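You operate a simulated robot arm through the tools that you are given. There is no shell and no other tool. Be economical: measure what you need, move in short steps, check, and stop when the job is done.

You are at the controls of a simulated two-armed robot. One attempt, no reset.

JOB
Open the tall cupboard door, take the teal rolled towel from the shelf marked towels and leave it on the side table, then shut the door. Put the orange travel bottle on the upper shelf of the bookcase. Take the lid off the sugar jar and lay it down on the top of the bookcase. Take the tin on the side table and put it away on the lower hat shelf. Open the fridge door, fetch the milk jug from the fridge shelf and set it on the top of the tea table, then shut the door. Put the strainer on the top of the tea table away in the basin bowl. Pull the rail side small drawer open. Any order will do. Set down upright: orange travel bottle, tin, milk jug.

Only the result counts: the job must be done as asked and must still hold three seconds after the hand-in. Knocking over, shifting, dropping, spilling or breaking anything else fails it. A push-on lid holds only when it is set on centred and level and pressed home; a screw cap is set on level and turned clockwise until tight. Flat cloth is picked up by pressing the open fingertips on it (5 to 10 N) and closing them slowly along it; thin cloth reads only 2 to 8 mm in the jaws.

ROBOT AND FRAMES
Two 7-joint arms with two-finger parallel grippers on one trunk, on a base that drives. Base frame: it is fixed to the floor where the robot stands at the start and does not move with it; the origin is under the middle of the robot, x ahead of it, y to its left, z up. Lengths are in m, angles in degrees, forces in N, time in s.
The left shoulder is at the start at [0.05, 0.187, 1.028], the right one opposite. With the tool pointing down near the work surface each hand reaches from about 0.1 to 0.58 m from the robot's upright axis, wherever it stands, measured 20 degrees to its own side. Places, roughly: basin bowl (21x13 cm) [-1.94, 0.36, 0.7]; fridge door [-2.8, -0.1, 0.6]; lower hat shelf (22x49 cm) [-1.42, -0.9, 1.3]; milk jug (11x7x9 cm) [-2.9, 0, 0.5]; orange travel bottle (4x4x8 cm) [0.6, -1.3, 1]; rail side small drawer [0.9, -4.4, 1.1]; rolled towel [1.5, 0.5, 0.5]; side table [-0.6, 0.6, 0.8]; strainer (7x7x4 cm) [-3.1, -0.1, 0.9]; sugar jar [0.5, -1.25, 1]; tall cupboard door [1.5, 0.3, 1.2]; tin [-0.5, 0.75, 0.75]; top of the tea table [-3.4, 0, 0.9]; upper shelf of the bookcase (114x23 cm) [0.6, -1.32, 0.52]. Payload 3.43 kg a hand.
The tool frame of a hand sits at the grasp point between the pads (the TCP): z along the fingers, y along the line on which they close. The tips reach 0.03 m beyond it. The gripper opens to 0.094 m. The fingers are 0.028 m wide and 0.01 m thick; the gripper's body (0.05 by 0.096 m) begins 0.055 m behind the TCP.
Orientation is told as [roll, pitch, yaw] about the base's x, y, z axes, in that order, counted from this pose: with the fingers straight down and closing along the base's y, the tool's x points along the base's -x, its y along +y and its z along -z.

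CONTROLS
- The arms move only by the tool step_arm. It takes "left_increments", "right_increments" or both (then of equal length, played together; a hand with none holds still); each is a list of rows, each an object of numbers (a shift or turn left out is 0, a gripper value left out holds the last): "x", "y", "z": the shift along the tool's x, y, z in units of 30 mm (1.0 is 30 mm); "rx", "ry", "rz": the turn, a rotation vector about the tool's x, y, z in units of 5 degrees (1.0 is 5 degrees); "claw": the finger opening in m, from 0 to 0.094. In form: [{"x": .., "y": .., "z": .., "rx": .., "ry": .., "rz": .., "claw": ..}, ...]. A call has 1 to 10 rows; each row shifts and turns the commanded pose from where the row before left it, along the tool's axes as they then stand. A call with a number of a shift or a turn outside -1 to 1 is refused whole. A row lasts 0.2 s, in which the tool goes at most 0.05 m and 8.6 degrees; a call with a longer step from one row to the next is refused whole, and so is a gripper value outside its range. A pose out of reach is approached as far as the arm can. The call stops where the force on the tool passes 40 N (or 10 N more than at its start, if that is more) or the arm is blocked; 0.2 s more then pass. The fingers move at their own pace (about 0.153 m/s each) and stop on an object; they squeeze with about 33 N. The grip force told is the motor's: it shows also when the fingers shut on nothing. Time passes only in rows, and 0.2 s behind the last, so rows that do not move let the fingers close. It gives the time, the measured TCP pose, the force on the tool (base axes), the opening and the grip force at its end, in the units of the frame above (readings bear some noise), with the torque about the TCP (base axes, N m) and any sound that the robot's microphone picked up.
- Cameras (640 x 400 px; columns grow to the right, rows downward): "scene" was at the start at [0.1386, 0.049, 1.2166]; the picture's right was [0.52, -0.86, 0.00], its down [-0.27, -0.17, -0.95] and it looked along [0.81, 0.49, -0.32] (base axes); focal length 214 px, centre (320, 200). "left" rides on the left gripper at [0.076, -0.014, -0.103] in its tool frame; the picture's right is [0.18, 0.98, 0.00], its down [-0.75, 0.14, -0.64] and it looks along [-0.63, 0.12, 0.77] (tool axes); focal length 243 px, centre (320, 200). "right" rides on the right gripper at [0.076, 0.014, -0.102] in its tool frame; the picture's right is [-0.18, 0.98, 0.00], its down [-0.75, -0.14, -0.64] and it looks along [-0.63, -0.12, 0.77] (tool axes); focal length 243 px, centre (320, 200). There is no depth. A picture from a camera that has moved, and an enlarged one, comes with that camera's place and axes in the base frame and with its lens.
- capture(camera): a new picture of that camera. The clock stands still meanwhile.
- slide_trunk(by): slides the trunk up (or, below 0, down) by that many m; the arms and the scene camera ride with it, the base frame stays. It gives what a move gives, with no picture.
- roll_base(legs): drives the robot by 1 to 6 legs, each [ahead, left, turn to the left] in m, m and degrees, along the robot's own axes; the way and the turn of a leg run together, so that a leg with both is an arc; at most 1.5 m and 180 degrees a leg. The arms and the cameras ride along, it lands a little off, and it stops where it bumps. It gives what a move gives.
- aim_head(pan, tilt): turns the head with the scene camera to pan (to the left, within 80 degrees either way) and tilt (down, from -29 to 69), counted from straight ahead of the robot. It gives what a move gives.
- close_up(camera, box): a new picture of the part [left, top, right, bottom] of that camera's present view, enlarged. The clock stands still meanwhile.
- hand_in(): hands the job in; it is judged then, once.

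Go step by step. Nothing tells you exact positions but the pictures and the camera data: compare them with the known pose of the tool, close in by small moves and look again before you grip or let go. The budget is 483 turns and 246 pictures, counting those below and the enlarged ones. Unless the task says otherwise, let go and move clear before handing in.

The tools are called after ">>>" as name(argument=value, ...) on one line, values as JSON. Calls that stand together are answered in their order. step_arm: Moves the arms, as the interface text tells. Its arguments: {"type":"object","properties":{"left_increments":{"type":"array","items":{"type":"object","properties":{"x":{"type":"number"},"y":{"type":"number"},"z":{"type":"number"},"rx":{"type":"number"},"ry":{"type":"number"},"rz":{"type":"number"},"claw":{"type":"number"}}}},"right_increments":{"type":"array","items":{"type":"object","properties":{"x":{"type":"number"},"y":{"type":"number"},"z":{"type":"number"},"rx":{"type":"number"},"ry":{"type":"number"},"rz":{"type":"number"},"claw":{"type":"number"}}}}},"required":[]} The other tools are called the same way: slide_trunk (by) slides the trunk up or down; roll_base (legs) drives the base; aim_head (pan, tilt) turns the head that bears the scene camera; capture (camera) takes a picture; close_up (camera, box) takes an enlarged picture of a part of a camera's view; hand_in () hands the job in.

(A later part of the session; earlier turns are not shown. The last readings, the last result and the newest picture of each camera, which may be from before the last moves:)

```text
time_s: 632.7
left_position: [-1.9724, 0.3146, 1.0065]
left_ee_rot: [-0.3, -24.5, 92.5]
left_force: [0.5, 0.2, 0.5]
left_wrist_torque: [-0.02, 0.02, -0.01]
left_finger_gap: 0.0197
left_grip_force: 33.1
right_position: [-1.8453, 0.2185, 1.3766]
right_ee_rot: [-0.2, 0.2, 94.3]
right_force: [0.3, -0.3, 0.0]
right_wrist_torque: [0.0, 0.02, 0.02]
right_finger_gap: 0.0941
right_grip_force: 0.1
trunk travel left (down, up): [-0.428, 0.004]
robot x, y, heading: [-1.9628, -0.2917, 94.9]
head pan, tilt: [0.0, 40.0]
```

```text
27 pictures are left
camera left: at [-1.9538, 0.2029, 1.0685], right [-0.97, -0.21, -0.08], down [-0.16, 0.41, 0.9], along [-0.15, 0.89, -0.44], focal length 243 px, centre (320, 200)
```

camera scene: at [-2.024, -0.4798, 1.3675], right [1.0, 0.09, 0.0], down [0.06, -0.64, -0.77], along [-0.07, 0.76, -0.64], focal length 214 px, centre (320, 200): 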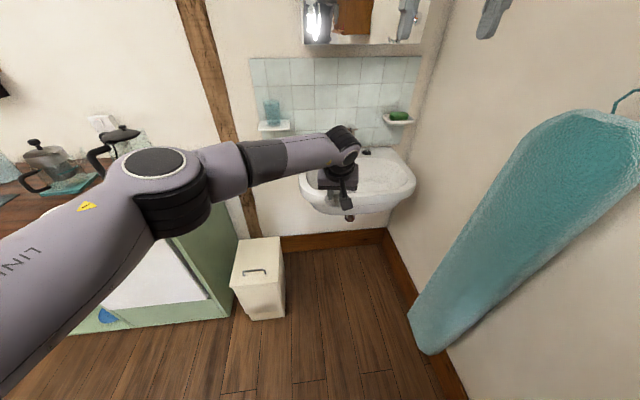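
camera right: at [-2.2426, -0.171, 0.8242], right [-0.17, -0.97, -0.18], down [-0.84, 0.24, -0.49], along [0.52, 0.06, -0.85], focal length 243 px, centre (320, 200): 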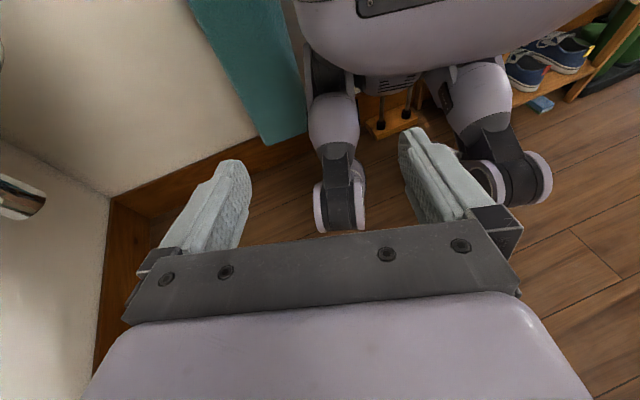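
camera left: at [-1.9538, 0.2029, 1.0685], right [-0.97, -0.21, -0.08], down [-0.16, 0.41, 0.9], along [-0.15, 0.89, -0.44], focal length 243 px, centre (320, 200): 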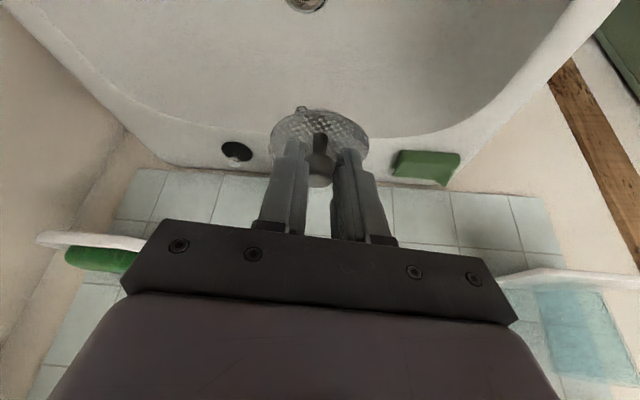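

>>> close_up(camera="scene", box=[200, 60, 456, 300])

```text
1.67 times, centred on (328, 180) of scene
camera zoom: at [-1.9749, -0.1484, 1.3674], right [1.0, 0.09, 0.0], down [0.06, -0.64, -0.77], along [-0.07, 0.76, -0.64], focal length 358 px, centre (307, 233)
```

zoom: 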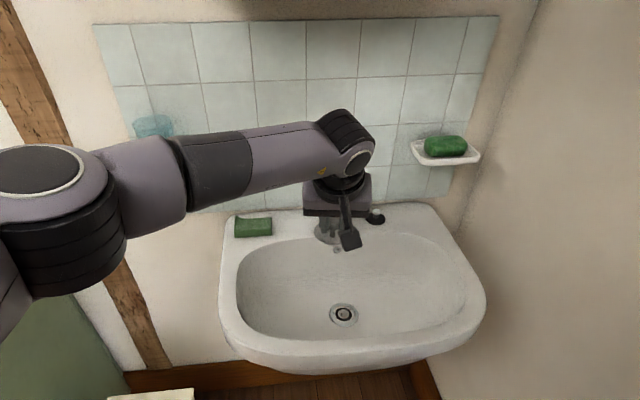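

The bowl's drain is at (-1.94, 0.366), tap behind it. I steepen the hand and shift right of the tap to (-1.875, 0.347).

>>> step_arm(left_increments=[{"ry": 1}, {"ry": 1}, {"ry": 1}, {"ry": 0.3}, {"y": -0.85}, {"y": -0.85}, {"y": -0.85}, {"y": -0.7}, {"x": -0.55, "z": 0.08}, {"x": -0.55, "z": 0.08}])

>>> step_arm(left_increments=[{"z": 0.9, "x": 0.126}, {"z": 0.9, "x": 0.126}, {"z": 0.9, "x": 0.126}, {"z": 0.9, "x": 0.126}, {"z": 0.9, "x": 0.126}, {}])

>>> capture(camera="left")

>>> close_up(camera="scene", box=[200, 60, 456, 300])

```text
time_s: 635.1
left_position: [-1.9791, 0.3065, 1.011]
left_ee_rot: [-0.2, -12.2, 95.4]
left_force: [0.5, 0.3, -0.8]
left_wrist_torque: [-0.01, -0.02, 0.0]
left_finger_gap: 0.0195
left_grip_force: 32.9
left hand out of reach, approached as far as the arm can: row 3, 4, 5, 6, 7, 8, 9, 10
right_position: [-1.8456, 0.2167, 1.3773]
right_ee_rot: [-0.2, 0.1, 94.3]
right_force: [-0.7, -0.7, -0.9]
right_wrist_torque: [-0.01, 0.0, -0.01]
right_finger_gap: 0.0942
right_grip_force: 0.0
trunk travel left (down, up): [-0.428, 0.004]
robot x, y, heading: [-1.9643, -0.2953, 95.2]
head pan, tilt: [0.0, 40.0]
stopped in row 10 (left hand): the arm was blocked; the commanded pose is now the measured one
```

```text
time_s: 636.5
left_position: [-2.0023, 0.3016, 0.8856]
left_ee_rot: [0.0, -13.0, 97.0]
left_force: [-0.4, 0.2, 0.5]
left_wrist_torque: [-0.01, -0.01, 0.0]
left_finger_gap: 0.0197
left_grip_force: 32.8
left hand out of reach, approached as far as the arm can: row 2, 3, 4, 5
right_position: [-1.8459, 0.2174, 1.3773]
right_ee_rot: [-0.2, 0.1, 94.3]
right_force: [-0.2, 0.5, -0.1]
right_wrist_torque: [0.0, 0.02, 0.01]
right_finger_gap: 0.0939
right_grip_force: 0.0
trunk travel left (down, up): [-0.428, 0.004]
robot x, y, heading: [-1.964, -0.2939, 95.2]
head pan, tilt: [0.0, 40.0]
```

```text
25 pictures are left
camera left: at [-1.9766, 0.2058, 0.9677], right [-0.95, -0.3, -0.04], down [-0.21, 0.57, 0.8], along [-0.21, 0.77, -0.6], focal length 243 px, centre (320, 200)
```

left: 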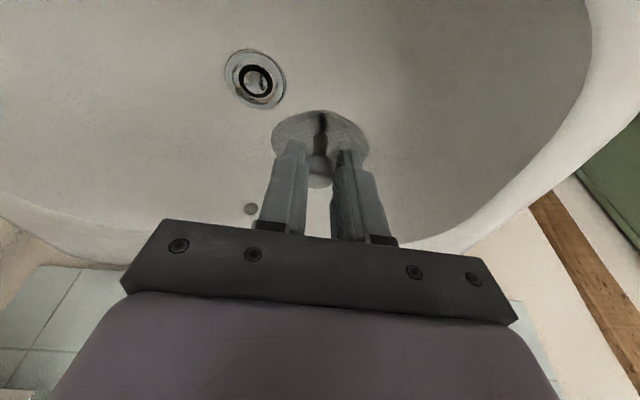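

```text
1.67 times, centred on (328, 180) of scene
camera zoom: at [-1.9754, -0.149, 1.3675], right [1.0, 0.09, 0.0], down [0.06, -0.64, -0.77], along [-0.07, 0.76, -0.64], focal length 358 px, centre (307, 233)
```

zoom: 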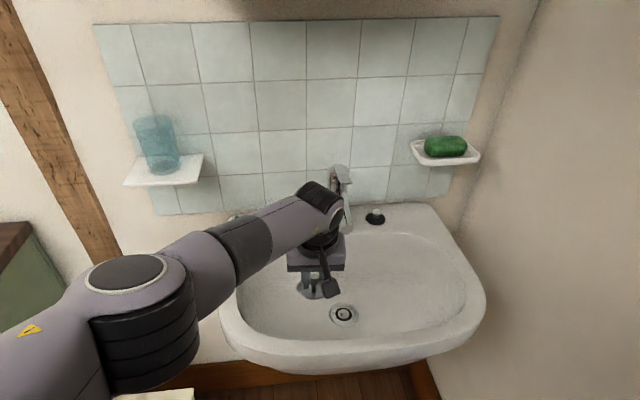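

The tap is well behind. I nudge the base to bring the strainer next to the drain, then lower with the trunk.

>>> roll_base(legs=[[0.04, -0.05, 0]])

>>> slide_trunk(by=-0.1)

>>> capture(camera="left")

```text
time_s: 637.6
left_position: [-1.9625, 0.3465, 0.8826]
left_ee_rot: [0.1, -12.9, 97.2]
left_force: [0.4, 0.3, -0.1]
left_wrist_torque: [0.0, -0.01, 0.01]
left_finger_gap: 0.0194
left_grip_force: 33.3
right_position: [-1.8006, 0.2637, 1.3776]
right_ee_rot: [-0.2, 0.1, 94.4]
right_force: [0.4, 0.9, 0.3]
right_wrist_torque: [-0.01, -0.04, -0.01]
right_finger_gap: 0.094
right_grip_force: 0.1
trunk travel left (down, up): [-0.428, 0.004]
robot x, y, heading: [-1.9137, -0.2456, 95.2]
head pan, tilt: [0.0, 40.0]
stopped in leg 1: the robot was blocked; the commanded pose is now the measured one
```

```text
time_s: 638.9
left_position: [-1.9615, 0.3462, 0.7826]
left_ee_rot: [0.1, -12.9, 97.2]
left_force: [0.0, -0.4, -0.1]
left_wrist_torque: [-0.02, -0.01, -0.02]
left_finger_gap: 0.0192
left_grip_force: 32.5
right_position: [-1.8003, 0.2638, 1.2781]
right_ee_rot: [-0.3, 0.1, 94.4]
right_force: [0.5, 0.1, 0.7]
right_wrist_torque: [-0.02, -0.03, 0.01]
right_finger_gap: 0.094
right_grip_force: 0.1
trunk travel left (down, up): [-0.328, 0.104]
robot x, y, heading: [-1.9183, -0.2449, 95.1]
head pan, tilt: [0.0, 40.0]
```

```text
23 pictures are left
camera left: at [-1.9345, 0.2509, 0.8658], right [-0.95, -0.3, -0.04], down [-0.21, 0.57, 0.79], along [-0.22, 0.76, -0.61], focal length 243 px, centre (320, 200)
```

left: 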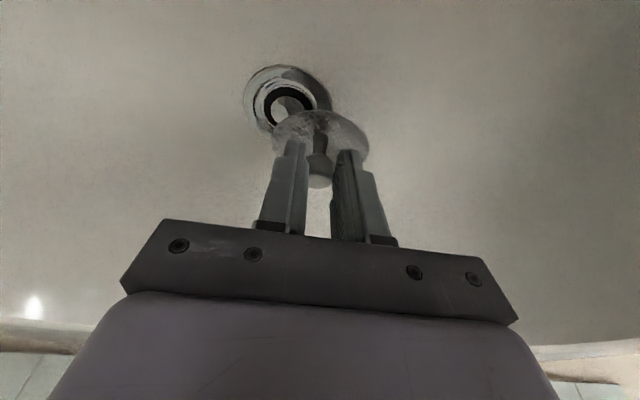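

>>> slide_trunk(by=-0.02)

>>> slide_trunk(by=-0.012)

>>> slide_trunk(by=-0.008)

```text
time_s: 639.6
left_position: [-1.9615, 0.3459, 0.7633]
left_ee_rot: [0.1, -13.1, 97.2]
left_force: [-1.2, -1.6, 5.7]
left_wrist_torque: [0.14, 0.06, 0.02]
left_finger_gap: 0.0195
left_grip_force: 33.5
right_position: [-1.8004, 0.2626, 1.2572]
right_ee_rot: [-0.2, 0.0, 94.4]
right_force: [0.5, 0.7, 1.0]
right_wrist_torque: [-0.02, 0.04, 0.01]
right_finger_gap: 0.0939
right_grip_force: 0.1
trunk travel left (down, up): [-0.308, 0.124]
robot x, y, heading: [-1.9179, -0.247, 95.0]
head pan, tilt: [0.0, 40.0]
```

```text
time_s: 640.2
left_position: [-1.962, 0.3475, 0.7542]
left_ee_rot: [0.0, -13.2, 97.3]
left_force: [-2.5, -2.2, 18.3]
left_wrist_torque: [0.5, 0.18, 0.09]
left_finger_gap: 0.0199
left_grip_force: 32.5
right_position: [-1.8008, 0.2618, 1.2461]
right_ee_rot: [-0.3, 0.0, 94.4]
right_force: [-0.7, 0.6, 1.0]
right_wrist_torque: [0.01, 0.0, -0.03]
right_finger_gap: 0.094
right_grip_force: 0.0
trunk travel left (down, up): [-0.296, 0.136]
robot x, y, heading: [-1.9171, -0.2506, 94.8]
head pan, tilt: [0.0, 40.0]
```

```text
time_s: 640.8
left_position: [-1.9591, 0.3458, 0.7461]
left_ee_rot: [0.0, -13.3, 97.3]
left_force: [-0.7, -3.4, 18.7]
left_wrist_torque: [0.5, 0.05, 0.01]
left_finger_gap: 0.02
left_grip_force: 33.2
right_position: [-1.7992, 0.2602, 1.237]
right_ee_rot: [-0.2, 0.0, 94.3]
right_force: [-0.4, -1.0, -0.1]
right_wrist_torque: [-0.03, 0.01, 0.03]
right_finger_gap: 0.094
right_grip_force: 0.0
trunk travel left (down, up): [-0.288, 0.144]
robot x, y, heading: [-1.9198, -0.246, 95.0]
head pan, tilt: [0.0, 40.0]
```

Contact with the bowl. I open the fingers and raise the trunk straight up.

>>> step_arm(left_increments=[{"claw": 0.035}, {"claw": 0.05}, {}, {"z": -0.5, "x": -0.1}, {"z": -0.8, "x": -0.18}])

>>> slide_trunk(by=0.14)

>>> capture(camera="left")

```text
time_s: 642.0
left_position: [-1.9598, 0.3443, 0.7811]
left_ee_rot: [0.2, -12.7, 97.0]
left_force: [-1.1, -0.7, -0.3]
left_wrist_torque: [0.0, -0.01, 0.0]
left_finger_gap: 0.0502
left_grip_force: 0.2
right_position: [-1.8005, 0.2627, 1.2376]
right_ee_rot: [-0.2, 0.1, 94.4]
right_force: [-0.4, -0.8, 0.1]
right_wrist_torque: [0.01, -0.02, 0.0]
right_finger_gap: 0.094
right_grip_force: 0.2
trunk travel left (down, up): [-0.288, 0.144]
robot x, y, heading: [-1.9156, -0.2474, 95.2]
head pan, tilt: [0.0, 40.0]
```

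```text
time_s: 643.6
left_position: [-1.9602, 0.3459, 0.922]
left_ee_rot: [0.2, -12.8, 97.3]
left_force: [0.0, 0.4, -0.5]
left_wrist_torque: [0.01, 0.03, -0.02]
left_finger_gap: 0.0502
left_grip_force: 0.2
right_position: [-1.8006, 0.2629, 1.3767]
right_ee_rot: [-0.2, 0.1, 94.3]
right_force: [-0.3, 1.6, 0.9]
right_wrist_torque: [-0.01, 0.02, 0.01]
right_finger_gap: 0.094
right_grip_force: 0.1
trunk travel left (down, up): [-0.428, 0.004]
robot x, y, heading: [-1.9189, -0.2512, 95.4]
head pan, tilt: [0.0, 40.0]
```

```text
22 pictures are left
camera left: at [-1.9337, 0.2504, 1.0046], right [-0.95, -0.3, -0.04], down [-0.21, 0.57, 0.79], along [-0.22, 0.76, -0.61], focal length 243 px, centre (320, 200)
```

left: 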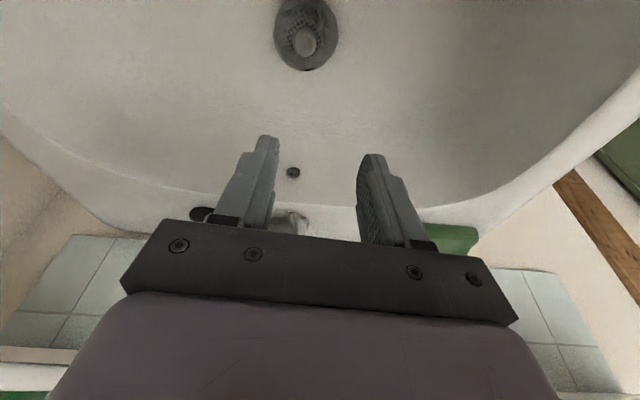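

The strainer sits in the bowl. Next the bedroom drawer: I retreat carefully, turn away from the shelf and drive back toward the bedroom.

>>> roll_base(legs=[[0.0, 0.08, 0], [-0.35, 0.08, 0], [-0.55, 0.05, 0], [0, 0, 175]])

>>> roll_base(legs=[[0.85, 0.0, 0], [0, 0, 71]])

>>> aim_head(pan=0, tilt=25)

>>> capture(camera="scene")

```text
time_s: 656.4
left_position: [-2.0756, -1.7484, 0.922]
left_ee_rot: [0.1, -12.8, -90.4]
left_force: [0.8, -0.6, -0.5]
left_wrist_torque: [-0.03, 0.01, -0.02]
left_finger_gap: 0.05
left_grip_force: 0.0
right_position: [-2.2234, -1.6454, 1.376]
right_ee_rot: [-0.2, 0.1, -93.2]
right_force: [-0.4, 0.5, -0.3]
right_wrist_torque: [-0.02, 0.0, -0.01]
right_finger_gap: 0.0941
right_grip_force: 0.0
trunk travel left (down, up): [-0.428, 0.004]
robot x, y, heading: [-2.0376, -1.1548, -92.2]
head pan, tilt: [0.0, 40.0]
```

```text
time_s: 664.1
left_position: [-1.5254, -2.2637, 0.9207]
left_ee_rot: [0.2, -12.8, -19.6]
left_force: [0.2, 0.1, -0.4]
left_wrist_torque: [-0.02, 0.02, 0.01]
left_finger_gap: 0.05
left_grip_force: 0.0
right_position: [-1.6713, -2.369, 1.377]
right_ee_rot: [-0.1, 0.1, -22.5]
right_force: [1.0, 1.0, 0.2]
right_wrist_torque: [0.01, 0.0, -0.03]
right_finger_gap: 0.0939
right_grip_force: 0.1
trunk travel left (down, up): [-0.428, 0.004]
robot x, y, heading: [-2.0755, -2.0346, -21.8]
head pan, tilt: [0.0, 40.0]
```

```text
time_s: 664.9
left_position: [-1.5255, -2.2634, 0.9219]
left_ee_rot: [0.1, -12.9, -19.7]
left_force: [1.1, 0.2, 0.8]
left_wrist_torque: [0.0, 0.0, -0.02]
left_finger_gap: 0.0499
left_grip_force: 0.0
right_position: [-1.6703, -2.3672, 1.3773]
right_ee_rot: [-0.2, 0.1, -22.3]
right_force: [0.8, 0.3, -0.4]
right_wrist_torque: [0.02, 0.0, -0.02]
right_finger_gap: 0.0938
right_grip_force: 0.1
trunk travel left (down, up): [-0.428, 0.004]
robot x, y, heading: [-2.0739, -2.0325, -21.5]
head pan, tilt: [0.0, 25.0]
```

```text
21 pictures are left
camera scene: at [-1.9339, -2.0887, 1.3907], right [-0.37, -0.93, 0.0], down [-0.39, 0.16, -0.91], along [0.84, -0.33, -0.42], focal length 214 px, centre (320, 200)
```

scene: 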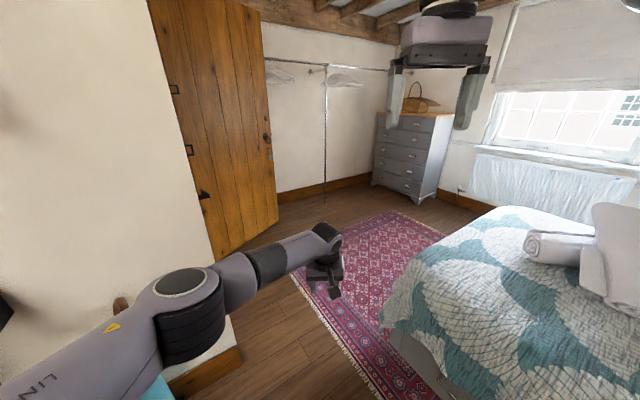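

>>> roll_base(legs=[[0, 0, 6.4], [1.2, 0, 0], [0, 0, -20], [1.45, 0, 0]])

>>> roll_base(legs=[[0, 0, -43.5]])

>>> capture(camera="scene")

```text
time_s: 679.4
left_position: [0.7522, -3.5581, 0.921]
left_ee_rot: [0.1, -12.8, -32.9]
left_force: [0.6, -0.3, 0.0]
left_wrist_torque: [0.01, -0.03, -0.03]
left_finger_gap: 0.0501
left_grip_force: 0.1
right_position: [0.5862, -3.6281, 1.3767]
right_ee_rot: [-0.1, 0.1, -35.7]
right_force: [-0.6, -0.1, 0.4]
right_wrist_torque: [0.0, -0.02, -0.03]
right_finger_gap: 0.0939
right_grip_force: 0.1
trunk travel left (down, up): [-0.428, 0.004]
robot x, y, heading: [0.2682, -3.2129, -34.8]
head pan, tilt: [0.0, 25.0]
```

```text
time_s: 681.8
left_position: [0.3844, -3.7945, 0.9219]
left_ee_rot: [0.2, -12.9, -75.9]
left_force: [1.2, 0.4, -0.4]
left_wrist_torque: [0.01, 0.0, 0.01]
left_finger_gap: 0.05
left_grip_force: 0.1
right_position: [0.2156, -3.7313, 1.3772]
right_ee_rot: [-0.2, 0.2, -78.8]
right_force: [-0.3, 0.2, 0.1]
right_wrist_torque: [-0.01, 0.01, -0.01]
right_finger_gap: 0.0938
right_grip_force: 0.0
trunk travel left (down, up): [-0.428, 0.004]
robot x, y, heading: [0.2687, -3.2111, -78.2]
head pan, tilt: [0.0, 25.0]
```

```text
20 pictures are left
camera scene: at [0.3023, -3.3569, 1.3908], right [-0.98, -0.21, 0.0], down [-0.09, 0.41, -0.91], along [0.19, -0.89, -0.42], focal length 214 px, centre (320, 200)
```

scene: 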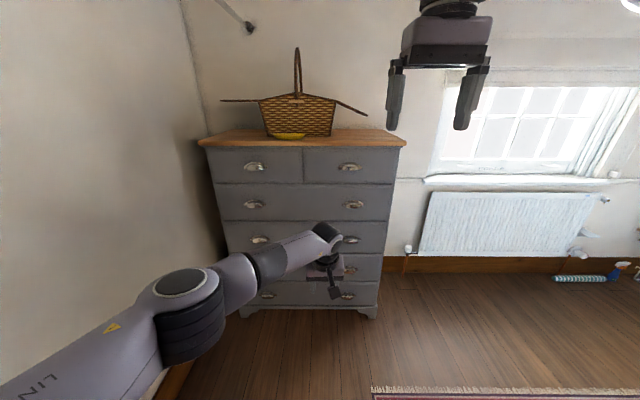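

The pull is at about (0.81, -4.25, 1.11). I orient the left hand forward with fingers closing vertically, and tuck the right hand back a little.

>>> step_arm(left_increments=[{"ry": -1, "x": -0.4}, {"ry": -1, "x": -0.4}, {"ry": -1, "x": -0.4}, {"ry": -1, "x": -0.4}, {"ry": -1, "x": -0.4}, {"ry": -1, "x": -0.5}, {"ry": -1, "x": -0.5}, {"ry": -1, "x": -0.5}, {"ry": -1, "x": -0.5}, {"ry": -1, "x": -0.5}], right_increments=[{"x": 0.9}, {"x": 0.9}, {"x": 0.9}, {"x": 0.9}, {}, {}, {}, {}, {}, {}])

>>> step_arm(left_increments=[{"ry": -1}, {"ry": -1}, {"ry": -1}, {"ry": -1}, {"ry": -1}, {"rz": 1}, {"rz": 1}, {"rz": 1}, {"rz": 1}, {"rz": 1}])

>>> step_arm(left_increments=[{"rz": 1}, {"rz": 1}, {"rz": 1}, {"rz": 1}, {"rz": 1}, {"rz": 1}, {"rz": 1}, {"rz": 1}, {"rz": 1}, {"rz": 1}])

>>> step_arm(left_increments=[{"rz": 1, "claw": 0.07}, {"rz": 1}, {"rz": 1}])

```text
time_s: 684.0
left_position: [0.4083, -3.8971, 1.0001]
left_ee_rot: [0.1, -62.9, -76.1]
left_force: [-0.8, 0.3, -0.1]
left_wrist_torque: [0.03, -0.02, -0.02]
left_finger_gap: 0.0504
left_grip_force: 0.0
right_position: [0.1925, -3.6241, 1.3765]
right_ee_rot: [-0.2, 0.1, -78.8]
right_force: [0.3, -0.4, 1.0]
right_wrist_torque: [0.0, 0.02, 0.01]
right_finger_gap: 0.0939
right_grip_force: 0.1
trunk travel left (down, up): [-0.428, 0.004]
robot x, y, heading: [0.2709, -3.2096, -77.8]
head pan, tilt: [0.0, 25.0]
```

```text
time_s: 686.2
left_position: [0.4091, -3.8959, 0.9999]
left_ee_rot: [85.1, -64.7, -161.5]
left_force: [-0.4, 0.6, -1.1]
left_wrist_torque: [0.0, 0.0, 0.01]
left_finger_gap: 0.05
left_grip_force: 0.1
right_position: [0.1927, -3.624, 1.3768]
right_ee_rot: [-0.2, 0.1, -78.8]
right_force: [0.0, 0.2, 0.2]
right_wrist_torque: [0.03, 0.01, -0.02]
right_finger_gap: 0.0942
right_grip_force: 0.0
trunk travel left (down, up): [-0.428, 0.004]
robot x, y, heading: [0.2713, -3.2078, -78.0]
head pan, tilt: [0.0, 25.0]
```

```text
time_s: 688.4
left_position: [0.4091, -3.8955, 1.0019]
left_ee_rot: [87.9, -14.8, -165.4]
left_force: [-0.2, 0.7, -0.4]
left_wrist_torque: [0.0, 0.03, 0.0]
left_finger_gap: 0.0498
left_grip_force: 0.1
right_position: [0.194, -3.624, 1.3773]
right_ee_rot: [-0.3, 0.1, -78.8]
right_force: [-0.2, 0.0, -0.1]
right_wrist_torque: [0.03, 0.01, -0.04]
right_finger_gap: 0.0938
right_grip_force: 0.0
trunk travel left (down, up): [-0.428, 0.004]
robot x, y, heading: [0.2732, -3.2111, -77.8]
head pan, tilt: [0.0, 25.0]
```

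```text
time_s: 689.2
left_position: [0.4091, -3.8958, 0.9994]
left_ee_rot: [87.8, 0.2, -166.0]
left_force: [-0.6, 0.1, 0.1]
left_wrist_torque: [-0.02, 0.0, -0.01]
left_finger_gap: 0.0701
left_grip_force: 0.0
right_position: [0.1933, -3.6248, 1.3767]
right_ee_rot: [-0.2, 0.0, -78.8]
right_force: [-0.5, 0.5, 0.1]
right_wrist_torque: [-0.01, 0.01, -0.03]
right_finger_gap: 0.094
right_grip_force: 0.1
trunk travel left (down, up): [-0.428, 0.004]
robot x, y, heading: [0.2679, -3.2102, -77.9]
head pan, tilt: [0.0, 25.0]
```

>>> step_arm(left_increments=[{"y": 0.9}, {"y": 0.9}, {"y": 0.9}, {"y": 0.9}])

>>> roll_base(legs=[[0.2, 0.319, 0], [0.12, 0, 0]])

>>> capture(camera="left")

>>> close_up(camera="scene", box=[180, 100, 436, 260])

```text
time_s: 690.2
left_position: [0.4097, -3.8994, 1.109]
left_ee_rot: [87.8, 0.1, -166.0]
left_force: [0.1, -1.4, -0.3]
left_wrist_torque: [-0.01, 0.0, -0.01]
left_finger_gap: 0.0701
left_grip_force: 0.0
right_position: [0.1919, -3.6235, 1.379]
right_ee_rot: [-0.2, 0.1, -78.8]
right_force: [0.4, -1.3, -0.9]
right_wrist_torque: [0.01, 0.0, -0.01]
right_finger_gap: 0.094
right_grip_force: 0.1
trunk travel left (down, up): [-0.428, 0.004]
robot x, y, heading: [0.2709, -3.2108, -78.1]
head pan, tilt: [0.0, 25.0]
```

```text
time_s: 691.8
left_position: [0.505, -3.9835, 1.1066]
left_ee_rot: [87.8, 0.0, -166.3]
left_force: [-0.2, -0.3, 0.5]
left_wrist_torque: [0.0, 0.01, -0.02]
left_finger_gap: 0.0698
left_grip_force: 0.0
right_position: [0.2881, -3.7108, 1.3766]
right_ee_rot: [-0.3, 0.2, -78.8]
right_force: [0.5, 0.4, -0.7]
right_wrist_torque: [0.02, 0.06, -0.02]
right_finger_gap: 0.0941
right_grip_force: 0.0
trunk travel left (down, up): [-0.428, 0.004]
robot x, y, heading: [0.3641, -3.2974, -77.6]
head pan, tilt: [0.0, 25.0]
stopped in leg 1: the robot was blocked; the commanded pose is now the measured one
```

```text
19 pictures are left
camera left: at [0.5541, -3.8666, 1.097], right [0.19, 0.01, 0.98], down [-0.88, 0.44, 0.17], along [-0.43, -0.9, 0.09], focal length 243 px, centre (320, 200)
```

left: 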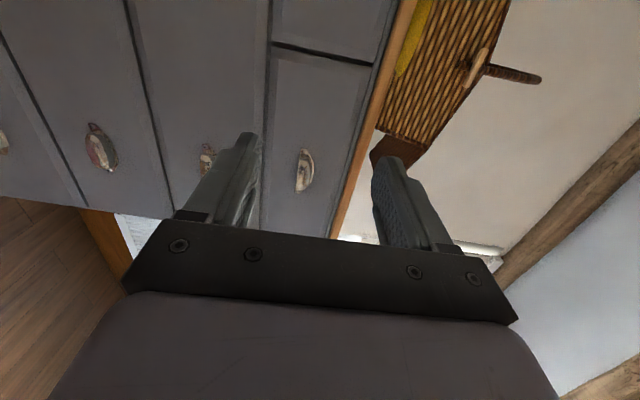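

```text
2.50 times, centred on (308, 180) of scene
camera zoom: at [0.3989, -3.4426, 1.3905], right [-0.98, -0.21, 0.0], down [-0.09, 0.41, -0.91], along [0.19, -0.89, -0.42], focal length 536 px, centre (350, 250)
```

zoom: 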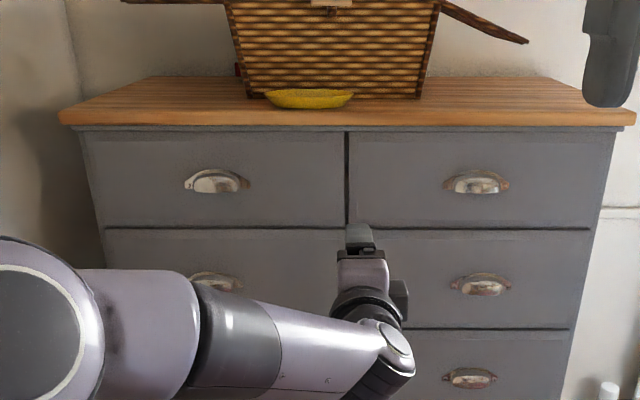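

>>> aim_head(pan=75, tilt=40)

>>> capture(camera="scene")

```text
time_s: 693.3
left_position: [0.5023, -3.9817, 1.1076]
left_ee_rot: [88.0, 0.1, -166.2]
left_force: [-1.1, 0.1, -0.3]
left_wrist_torque: [0.0, 0.01, -0.02]
left_finger_gap: 0.07
left_grip_force: 0.1
right_position: [0.2874, -3.7074, 1.3789]
right_ee_rot: [-0.1, 0.2, -78.9]
right_force: [1.1, 0.0, -0.1]
right_wrist_torque: [-0.02, -0.03, 0.04]
right_finger_gap: 0.0939
right_grip_force: 0.1
trunk travel left (down, up): [-0.428, 0.004]
robot x, y, heading: [0.3668, -3.2941, -77.8]
head pan, tilt: [75.0, 40.0]
```

```text
17 pictures are left
camera scene: at [0.4631, -3.3551, 1.3675], right [-0.05, -1.0, 0.0], down [-0.64, 0.03, -0.77], along [0.77, -0.04, -0.64], focal length 214 px, centre (320, 200)
```

scene: 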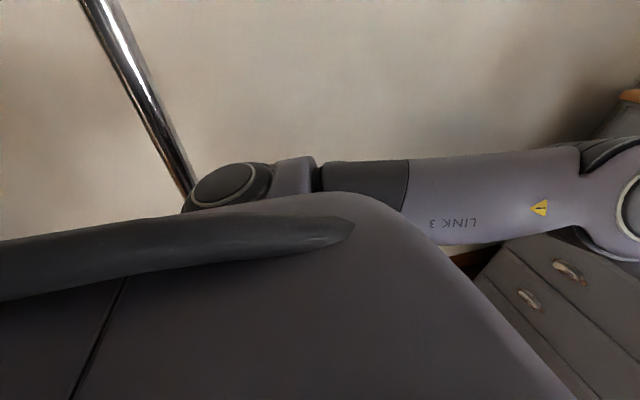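

The freestanding rail post (≈(0.72, -3.23)) is beside my shoulder. I retract the hand a bit, pass west of the post and approach from farther south.

>>> step_arm(left_increments=[{"z": -0.9}, {"z": -0.9}, {"z": -0.9}, {"z": -0.9}, {"z": -0.9}])

>>> roll_base(legs=[[0.0, -0.06, 0], [0.33, 0.0, 0], [0.0, 0.24, 0]])

>>> aim_head(pan=0, tilt=25)

>>> capture(camera="left")

```text
time_s: 694.5
left_position: [0.4807, -3.852, 1.1076]
left_ee_rot: [87.2, -0.3, -165.2]
left_force: [-0.2, 0.3, -0.4]
left_wrist_torque: [0.0, -0.01, 0.03]
left_finger_gap: 0.0703
left_grip_force: 0.0
right_position: [0.2877, -3.7088, 1.3781]
right_ee_rot: [-0.1, 0.1, -78.9]
right_force: [-0.5, 0.6, -0.6]
right_wrist_torque: [0.01, -0.01, 0.02]
right_finger_gap: 0.0939
right_grip_force: 0.1
trunk travel left (down, up): [-0.428, 0.004]
robot x, y, heading: [0.3658, -3.2923, -78.0]
head pan, tilt: [75.0, 40.0]
```

```text
time_s: 698.6
left_position: [0.7185, -4.1415, 1.1151]
left_ee_rot: [87.8, -0.6, -165.4]
left_force: [0.9, 0.5, 0.1]
left_wrist_torque: [0.04, 0.01, 0.01]
left_finger_gap: 0.0698
left_grip_force: 0.2
right_position: [0.5275, -3.9937, 1.3771]
right_ee_rot: [-0.1, 0.1, -79.2]
right_force: [0.7, 0.0, -0.7]
right_wrist_torque: [-0.02, 0.05, -0.03]
right_finger_gap: 0.0939
right_grip_force: 0.1
trunk travel left (down, up): [-0.428, 0.004]
robot x, y, heading: [0.6052, -3.5781, -78.1]
head pan, tilt: [75.0, 40.0]
```

```text
time_s: 700.1
left_position: [0.7184, -4.1417, 1.1154]
left_ee_rot: [87.9, -0.6, -165.3]
left_force: [-0.8, -0.3, -0.3]
left_wrist_torque: [0.0, 0.0, 0.02]
left_finger_gap: 0.07
left_grip_force: 0.1
right_position: [0.5257, -3.9941, 1.3778]
right_ee_rot: [0.0, 0.2, -79.2]
right_force: [-0.1, -0.2, 0.4]
right_wrist_torque: [-0.06, 0.02, -0.01]
right_finger_gap: 0.094
right_grip_force: 0.1
trunk travel left (down, up): [-0.428, 0.004]
robot x, y, heading: [0.6043, -3.5789, -78.1]
head pan, tilt: [0.0, 25.0]
```

```text
16 pictures are left
camera left: at [0.7661, -4.0229, 1.1039], right [0.2, 0.01, 0.98], down [-0.89, 0.42, 0.17], along [-0.41, -0.91, 0.09], focal length 243 px, centre (320, 200)
```

left: 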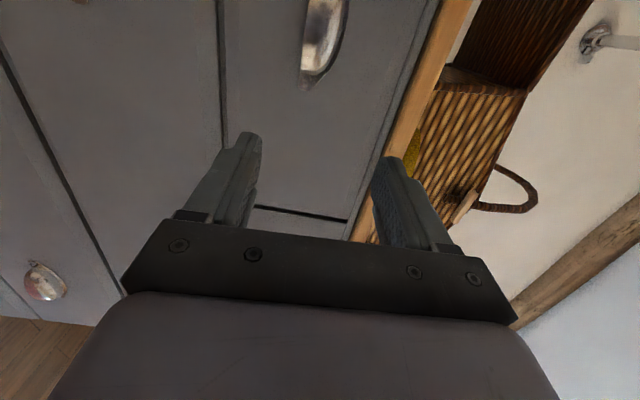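

The pull centre is (0.804, -4.25, 1.103). I align and move in.

>>> step_arm(left_increments=[{"x": 0.92, "y": -0.22}, {"x": 0.92, "y": -0.22}, {"z": 0.8}, {"z": 0.8}, {"z": 0.8}, {"z": 0.6}, {}])

>>> capture(camera="left")

>>> close_up(camera="scene", box=[180, 100, 436, 260])

```text
time_s: 701.7
left_position: [0.7919, -4.2121, 1.0987]
left_ee_rot: [87.8, -0.6, -165.4]
left_force: [-0.1, -0.1, 0.2]
left_wrist_torque: [0.01, -0.03, 0.0]
left_finger_gap: 0.0702
left_grip_force: 0.0
right_position: [0.5269, -3.9939, 1.3783]
right_ee_rot: [-0.1, 0.2, -79.1]
right_force: [0.5, 0.3, -0.4]
right_wrist_torque: [0.0, -0.02, -0.01]
right_finger_gap: 0.094
right_grip_force: 0.0
trunk travel left (down, up): [-0.428, 0.004]
robot x, y, heading: [0.6059, -3.5794, -78.0]
head pan, tilt: [0.0, 25.0]
```

```text
15 pictures are left
camera left: at [0.8403, -4.0941, 1.0873], right [0.2, 0.01, 0.98], down [-0.89, 0.43, 0.17], along [-0.42, -0.9, 0.09], focal length 243 px, centre (320, 200)
```

left: 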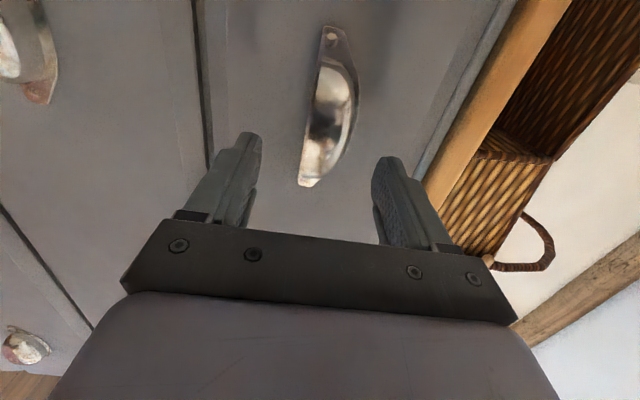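

```text
2.50 times, centred on (308, 180) of scene
camera zoom: at [0.6371, -3.7271, 1.3908], right [-0.98, -0.21, 0.0], down [-0.09, 0.41, -0.91], along [0.19, -0.89, -0.42], focal length 536 px, centre (350, 250)
```

zoom: 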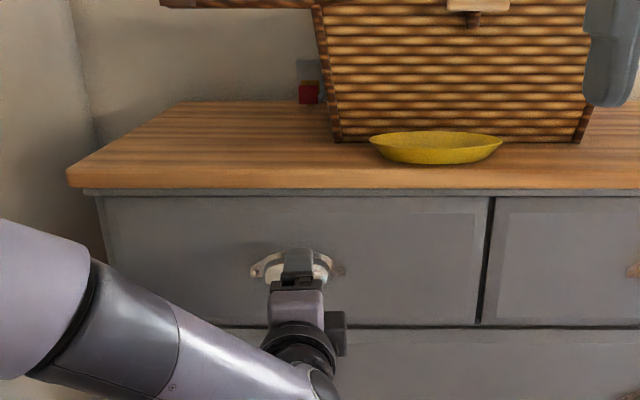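

Well aligned. I creep forward 2.5 cm and close vertically on the cup.

>>> step_arm(left_increments=[{"x": 0.4, "z": 0.3}, {"z": 0.3}, {"z": 0.2}, {}])

>>> step_arm(left_increments=[{"claw": 0.05}, {"claw": 0.03}, {"claw": 0.01}, {"claw": 0.0}, {}, {}])

>>> capture(camera="left")

```text
time_s: 702.7
left_position: [0.811, -4.2337, 1.0966]
left_ee_rot: [87.8, -0.6, -165.4]
left_force: [0.3, 1.4, 0.4]
left_wrist_torque: [-0.05, 0.03, -0.02]
left_finger_gap: 0.0698
left_grip_force: 0.1
right_position: [0.5255, -3.9956, 1.3778]
right_ee_rot: [-0.1, 0.1, -79.2]
right_force: [0.1, -0.2, -0.8]
right_wrist_torque: [0.02, 0.03, -0.02]
right_finger_gap: 0.0942
right_grip_force: 0.0
trunk travel left (down, up): [-0.428, 0.004]
robot x, y, heading: [0.6078, -3.5835, -78.2]
head pan, tilt: [0.0, 25.0]
```

```text
time_s: 704.1
left_position: [0.8103, -4.2336, 1.1024]
left_ee_rot: [88.4, -0.4, -165.4]
left_force: [0.5, -3.0, 21.4]
left_wrist_torque: [-0.09, -1.61, 0.17]
left_finger_gap: 0.0282
left_grip_force: 45.2
right_position: [0.5257, -3.9921, 1.3783]
right_ee_rot: [-0.2, 0.0, -79.1]
right_force: [0.8, 1.1, 0.5]
right_wrist_torque: [-0.01, -0.02, 0.02]
right_finger_gap: 0.0942
right_grip_force: 0.0
trunk travel left (down, up): [-0.428, 0.004]
robot x, y, heading: [0.6054, -3.579, -78.2]
head pan, tilt: [0.0, 25.0]
```

```text
13 pictures are left
camera left: at [0.8579, -4.1146, 1.0901], right [0.19, 0.02, 0.98], down [-0.89, 0.43, 0.16], along [-0.41, -0.9, 0.1], focal length 243 px, centre (320, 200)
```

left: 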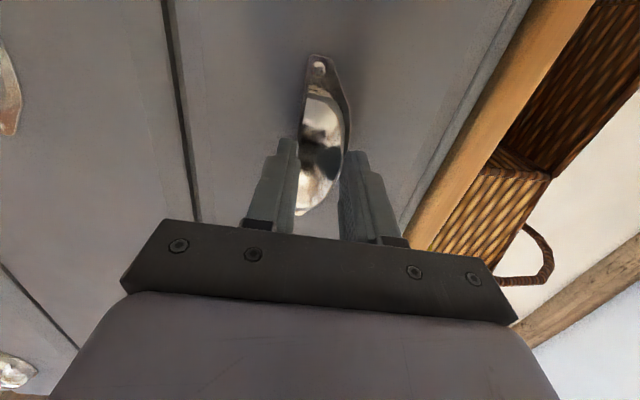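

Gripped the cup. I pull the drawer with the arm (the post is behind me).

>>> step_arm(left_increments=[{"z": -0.3}, {"z": -0.4}, {"z": -0.4}, {"z": -0.4}, {"z": -0.4}, {"z": -0.4}, {"z": -0.4}, {"z": -0.4}])

>>> close_up(camera="scene", box=[180, 100, 436, 260])

```text
time_s: 705.9
left_position: [0.7918, -4.1417, 1.1008]
left_ee_rot: [88.3, -0.7, -164.8]
left_force: [19.6, 2.5, 18.6]
left_wrist_torque: [0.04, -1.29, 0.05]
left_finger_gap: 0.0281
left_grip_force: 45.4
right_position: [0.5287, -3.992, 1.3793]
right_ee_rot: [-0.2, 0.0, -79.1]
right_force: [0.2, 0.3, 0.2]
right_wrist_torque: [0.0, 0.02, 0.0]
right_finger_gap: 0.0942
right_grip_force: 0.0
trunk travel left (down, up): [-0.428, 0.004]
robot x, y, heading: [0.6087, -3.5802, -78.0]
head pan, tilt: [0.0, 25.0]
```

```text
2.50 times, centred on (308, 180) of scene
camera zoom: at [0.6392, -3.7249, 1.3911], right [-0.98, -0.21, 0.0], down [-0.09, 0.41, -0.91], along [0.19, -0.89, -0.42], focal length 536 px, centre (350, 250)
```

zoom: 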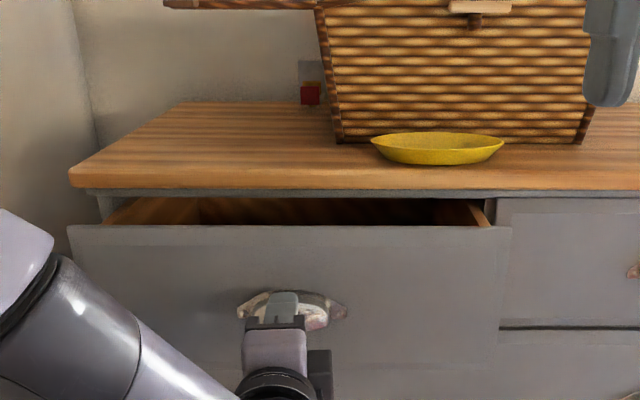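

It opens. I pull further.

>>> step_arm(left_increments=[{"z": -0.3, "x": 0.15}, {"z": -0.4, "x": 0.12}, {"z": -0.4, "x": 0.1}, {"z": -0.4, "x": 0.08}, {"z": -0.4, "x": 0.08}, {"z": -0.4, "x": 0.08}, {"z": -0.4, "x": 0.08}, {"z": -0.4, "x": 0.08}, {"z": -0.4, "x": 0.08}])

```text
time_s: 707.9
left_position: [0.7766, -4.0375, 1.1026]
left_ee_rot: [87.4, -0.5, -166.6]
left_force: [-37.4, -8.5, -6.8]
left_wrist_torque: [0.42, -1.15, -0.78]
left_finger_gap: 0.0283
left_grip_force: 45.2
right_position: [0.5199, -3.9962, 1.3772]
right_ee_rot: [0.3, 0.0, -79.1]
right_force: [0.9, -0.2, -0.4]
right_wrist_torque: [-0.05, 0.02, -0.02]
right_finger_gap: 0.0939
right_grip_force: 0.1
trunk travel left (down, up): [-0.428, 0.004]
robot x, y, heading: [0.6065, -3.5778, -78.2]
head pan, tilt: [0.0, 25.0]
```

>>> step_arm(left_increments=[{"z": -0.4, "x": -0.12}, {"z": -0.4, "x": -0.08}, {"z": -0.4, "x": -0.05}, {"z": -0.4}])

>>> capture(camera="scene")

```text
time_s: 708.9
left_position: [0.768, -3.9928, 1.1025]
left_ee_rot: [87.0, -1.2, -164.6]
left_force: [-28.2, -8.5, 2.5]
left_wrist_torque: [0.18, -1.45, -0.49]
left_finger_gap: 0.0288
left_grip_force: 44.9
right_position: [0.5211, -3.996, 1.3791]
right_ee_rot: [0.2, 0.1, -79.2]
right_force: [0.3, 0.0, 0.3]
right_wrist_torque: [-0.03, 0.02, 0.01]
right_finger_gap: 0.0942
right_grip_force: 0.1
trunk travel left (down, up): [-0.428, 0.004]
robot x, y, heading: [0.608, -3.5793, -78.5]
head pan, tilt: [0.0, 25.0]
```

```text
11 pictures are left
camera scene: at [0.6325, -3.728, 1.3911], right [-0.98, -0.2, 0.0], down [-0.08, 0.41, -0.91], along [0.19, -0.89, -0.42], focal length 214 px, centre (320, 200)
```

scene: 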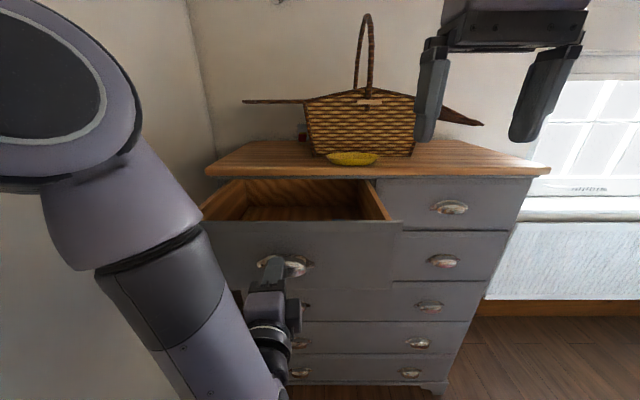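

The drawer is open about 24 cm. I open the fingers and slide away sideways.

>>> step_arm(left_increments=[{"claw": 0.05}, {"claw": 0.08}, {}, {"z": -0.3}, {"z": -0.3}])

>>> roll_base(legs=[[-0.01, -0.3, 0], [-0.3, -0.3, 0]])

>>> capture(camera="scene")

```text
time_s: 710.1
left_position: [0.7786, -3.9751, 1.0975]
left_ee_rot: [85.0, -2.6, -162.0]
left_force: [-0.1, -0.3, 0.0]
left_wrist_torque: [-0.04, -0.01, -0.02]
left_finger_gap: 0.08
left_grip_force: 0.0
right_position: [0.5268, -3.9935, 1.3778]
right_ee_rot: [0.0, 0.1, -79.2]
right_force: [0.2, 0.3, 0.0]
right_wrist_torque: [0.01, -0.04, 0.02]
right_finger_gap: 0.0942
right_grip_force: 0.0
trunk travel left (down, up): [-0.428, 0.004]
robot x, y, heading: [0.604, -3.58, -78.1]
head pan, tilt: [0.0, 25.0]
```

```text
time_s: 714.3
left_position: [0.1371, -3.7976, 1.1132]
left_ee_rot: [87.0, -3.4, -161.7]
left_force: [0.0, 0.4, 0.0]
left_wrist_torque: [-0.01, 0.02, 0.02]
left_finger_gap: 0.0799
left_grip_force: 0.2
right_position: [-0.1144, -3.8153, 1.3777]
right_ee_rot: [-0.2, 0.1, -78.6]
right_force: [-0.1, 0.8, 0.3]
right_wrist_torque: [0.0, -0.01, 0.0]
right_finger_gap: 0.0941
right_grip_force: 0.1
trunk travel left (down, up): [-0.428, 0.004]
robot x, y, heading: [-0.0393, -3.404, -77.7]
head pan, tilt: [0.0, 25.0]
```

```text
10 pictures are left
camera scene: at [-0.0064, -3.5475, 1.3909], right [-0.98, -0.21, 0.0], down [-0.09, 0.41, -0.91], along [0.19, -0.89, -0.42], focal length 214 px, centre (320, 200)
```

scene: 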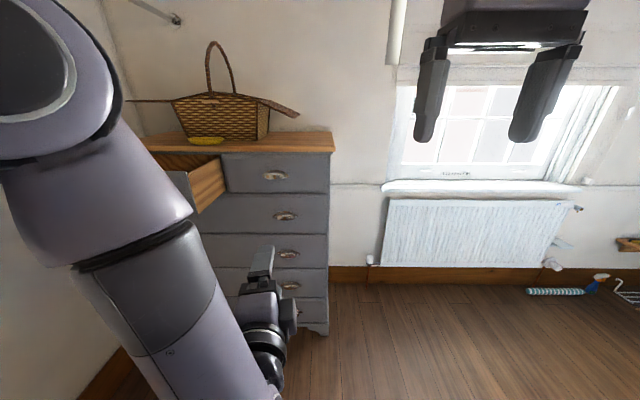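

The drawer stays open. Last: shut the tall cupboard door. I stretch both arms slim, and go back through the doorway.

>>> step_arm(left_increments=[{"z": 0.8}, {"z": 0.8}, {"z": 0.8}, {"z": 0.8}, {"z": 0.8}, {"z": 0.8}, {"z": 0.8}, {"z": 0.8}], right_increments=[{"x": -0.8}, {"x": -0.8}, {"x": -0.8}, {"x": -0.8}, {"x": -0.8}, {}, {}, {}])

>>> roll_base(legs=[[-0.75, -0.2, 0], [0, 0, 167.7]])

>>> aim_head(pan=0, tilt=25)

>>> capture(camera="scene")

```text
time_s: 716.1
left_position: [0.1958, -3.9816, 1.1013]
left_ee_rot: [86.9, -3.4, -161.6]
left_force: [0.6, -0.3, 0.1]
left_wrist_torque: [0.01, 0.01, -0.03]
left_finger_gap: 0.0799
left_grip_force: 0.1
right_position: [-0.0914, -3.9283, 1.3727]
right_ee_rot: [-0.1, 0.0, -78.5]
right_force: [1.0, 0.3, 0.7]
right_wrist_torque: [-0.02, -0.03, -0.01]
right_finger_gap: 0.0941
right_grip_force: 0.0
right hand out of reach, approached as far as the arm can: row 5
trunk travel left (down, up): [-0.428, 0.004]
robot x, y, heading: [-0.0388, -3.3984, -77.7]
head pan, tilt: [0.0, 25.0]
```

```text
time_s: 727.2
left_position: [-0.5475, -2.1175, 1.1023]
left_ee_rot: [86.9, -3.5, 10.1]
left_force: [0.5, 0.3, -0.1]
left_wrist_torque: [-0.01, 0.03, -0.02]
left_finger_gap: 0.0797
left_grip_force: 0.1
right_position: [-0.2684, -2.2089, 1.3724]
right_ee_rot: [-0.1, 0.0, 93.1]
right_force: [0.6, -0.4, 0.3]
right_wrist_torque: [0.02, 0.0, 0.01]
right_finger_gap: 0.0941
right_grip_force: 0.0
trunk travel left (down, up): [-0.428, 0.004]
robot x, y, heading: [-0.3989, -2.7218, 94.1]
head pan, tilt: [0.0, 25.0]
```

```text
time_s: 727.9
left_position: [-0.5472, -2.1165, 1.1008]
left_ee_rot: [86.9, -3.4, 10.1]
left_force: [0.2, 1.1, 0.1]
left_wrist_torque: [0.0, -0.02, -0.02]
left_finger_gap: 0.0804
left_grip_force: 0.0
right_position: [-0.2693, -2.2088, 1.3726]
right_ee_rot: [-0.1, 0.0, 93.2]
right_force: [0.0, 0.0, -0.2]
right_wrist_torque: [-0.02, -0.02, -0.03]
right_finger_gap: 0.0941
right_grip_force: 0.1
trunk travel left (down, up): [-0.428, 0.004]
robot x, y, heading: [-0.3978, -2.7237, 94.0]
head pan, tilt: [0.0, 25.0]
```

```text
9 pictures are left
camera scene: at [-0.408, -2.5723, 1.3908], right [1.0, 0.07, 0.0], down [0.03, -0.42, -0.91], along [-0.06, 0.9, -0.42], focal length 214 px, centre (320, 200)
```

scene: 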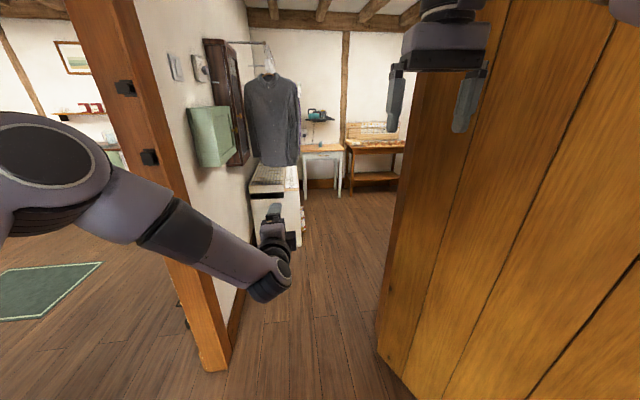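

I make the left arm slimmer by stretching it further, then shift to the middle of the passage.

>>> step_arm(left_increments=[{"z": 0.7, "x": -0.4}, {"z": 0.7, "x": -0.4}, {"z": 0.7, "x": -0.4}, {"z": 0.7, "x": -0.4}, {"z": 0.7, "x": -0.4}, {"z": 0.7, "x": -0.4}, {"z": 0.7}, {"z": 0.7}])

>>> roll_base(legs=[[0.0, 0.13, -4], [0.55, 0.0, 0]])

>>> capture(camera="scene")

```text
time_s: 729.6
left_position: [-0.5128, -1.9528, 1.1008]
left_ee_rot: [86.9, -3.3, 10.0]
left_force: [0.1, -0.1, 0.2]
left_wrist_torque: [0.01, -0.03, 0.0]
left_finger_gap: 0.0801
left_grip_force: 0.0
left hand out of reach, approached as far as the arm can: row 8
right_position: [-0.269, -2.2091, 1.3737]
right_ee_rot: [-0.1, 0.0, 93.1]
right_force: [-0.2, -0.7, 1.5]
right_wrist_torque: [0.01, -0.05, 0.01]
right_finger_gap: 0.0943
right_grip_force: 0.0
trunk travel left (down, up): [-0.428, 0.004]
robot x, y, heading: [-0.4018, -2.724, 94.2]
head pan, tilt: [0.0, 25.0]
```

```text
time_s: 733.7
left_position: [-0.5815, -1.4054, 1.1014]
left_ee_rot: [86.9, -3.3, 5.9]
left_force: [-0.6, 0.6, 0.0]
left_wrist_torque: [0.03, 0.02, -0.01]
left_finger_gap: 0.0801
left_grip_force: 0.0
right_position: [-0.3571, -1.6816, 1.3729]
right_ee_rot: [-0.1, 0.0, 88.8]
right_force: [1.3, -0.4, 0.1]
right_wrist_torque: [0.03, 0.02, 0.0]
right_finger_gap: 0.0939
right_grip_force: 0.0
trunk travel left (down, up): [-0.428, 0.004]
robot x, y, heading: [-0.5252, -2.1858, 89.4]
head pan, tilt: [0.0, 25.0]
```

```text
8 pictures are left
camera scene: at [-0.5241, -2.0328, 1.3908], right [1.0, 0.0, 0.0], down [0.0, -0.42, -0.91], along [0.0, 0.91, -0.42], focal length 214 px, centre (320, 200)
```

scene: 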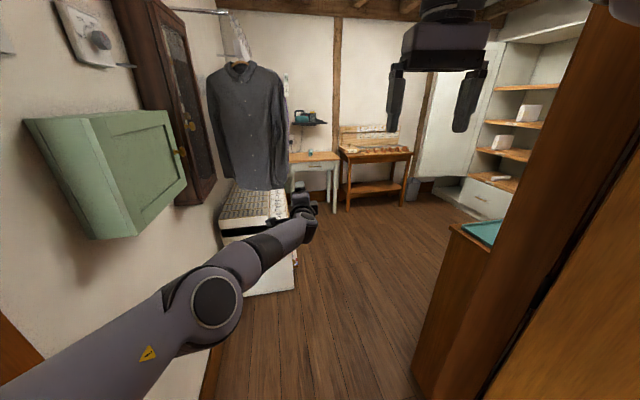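

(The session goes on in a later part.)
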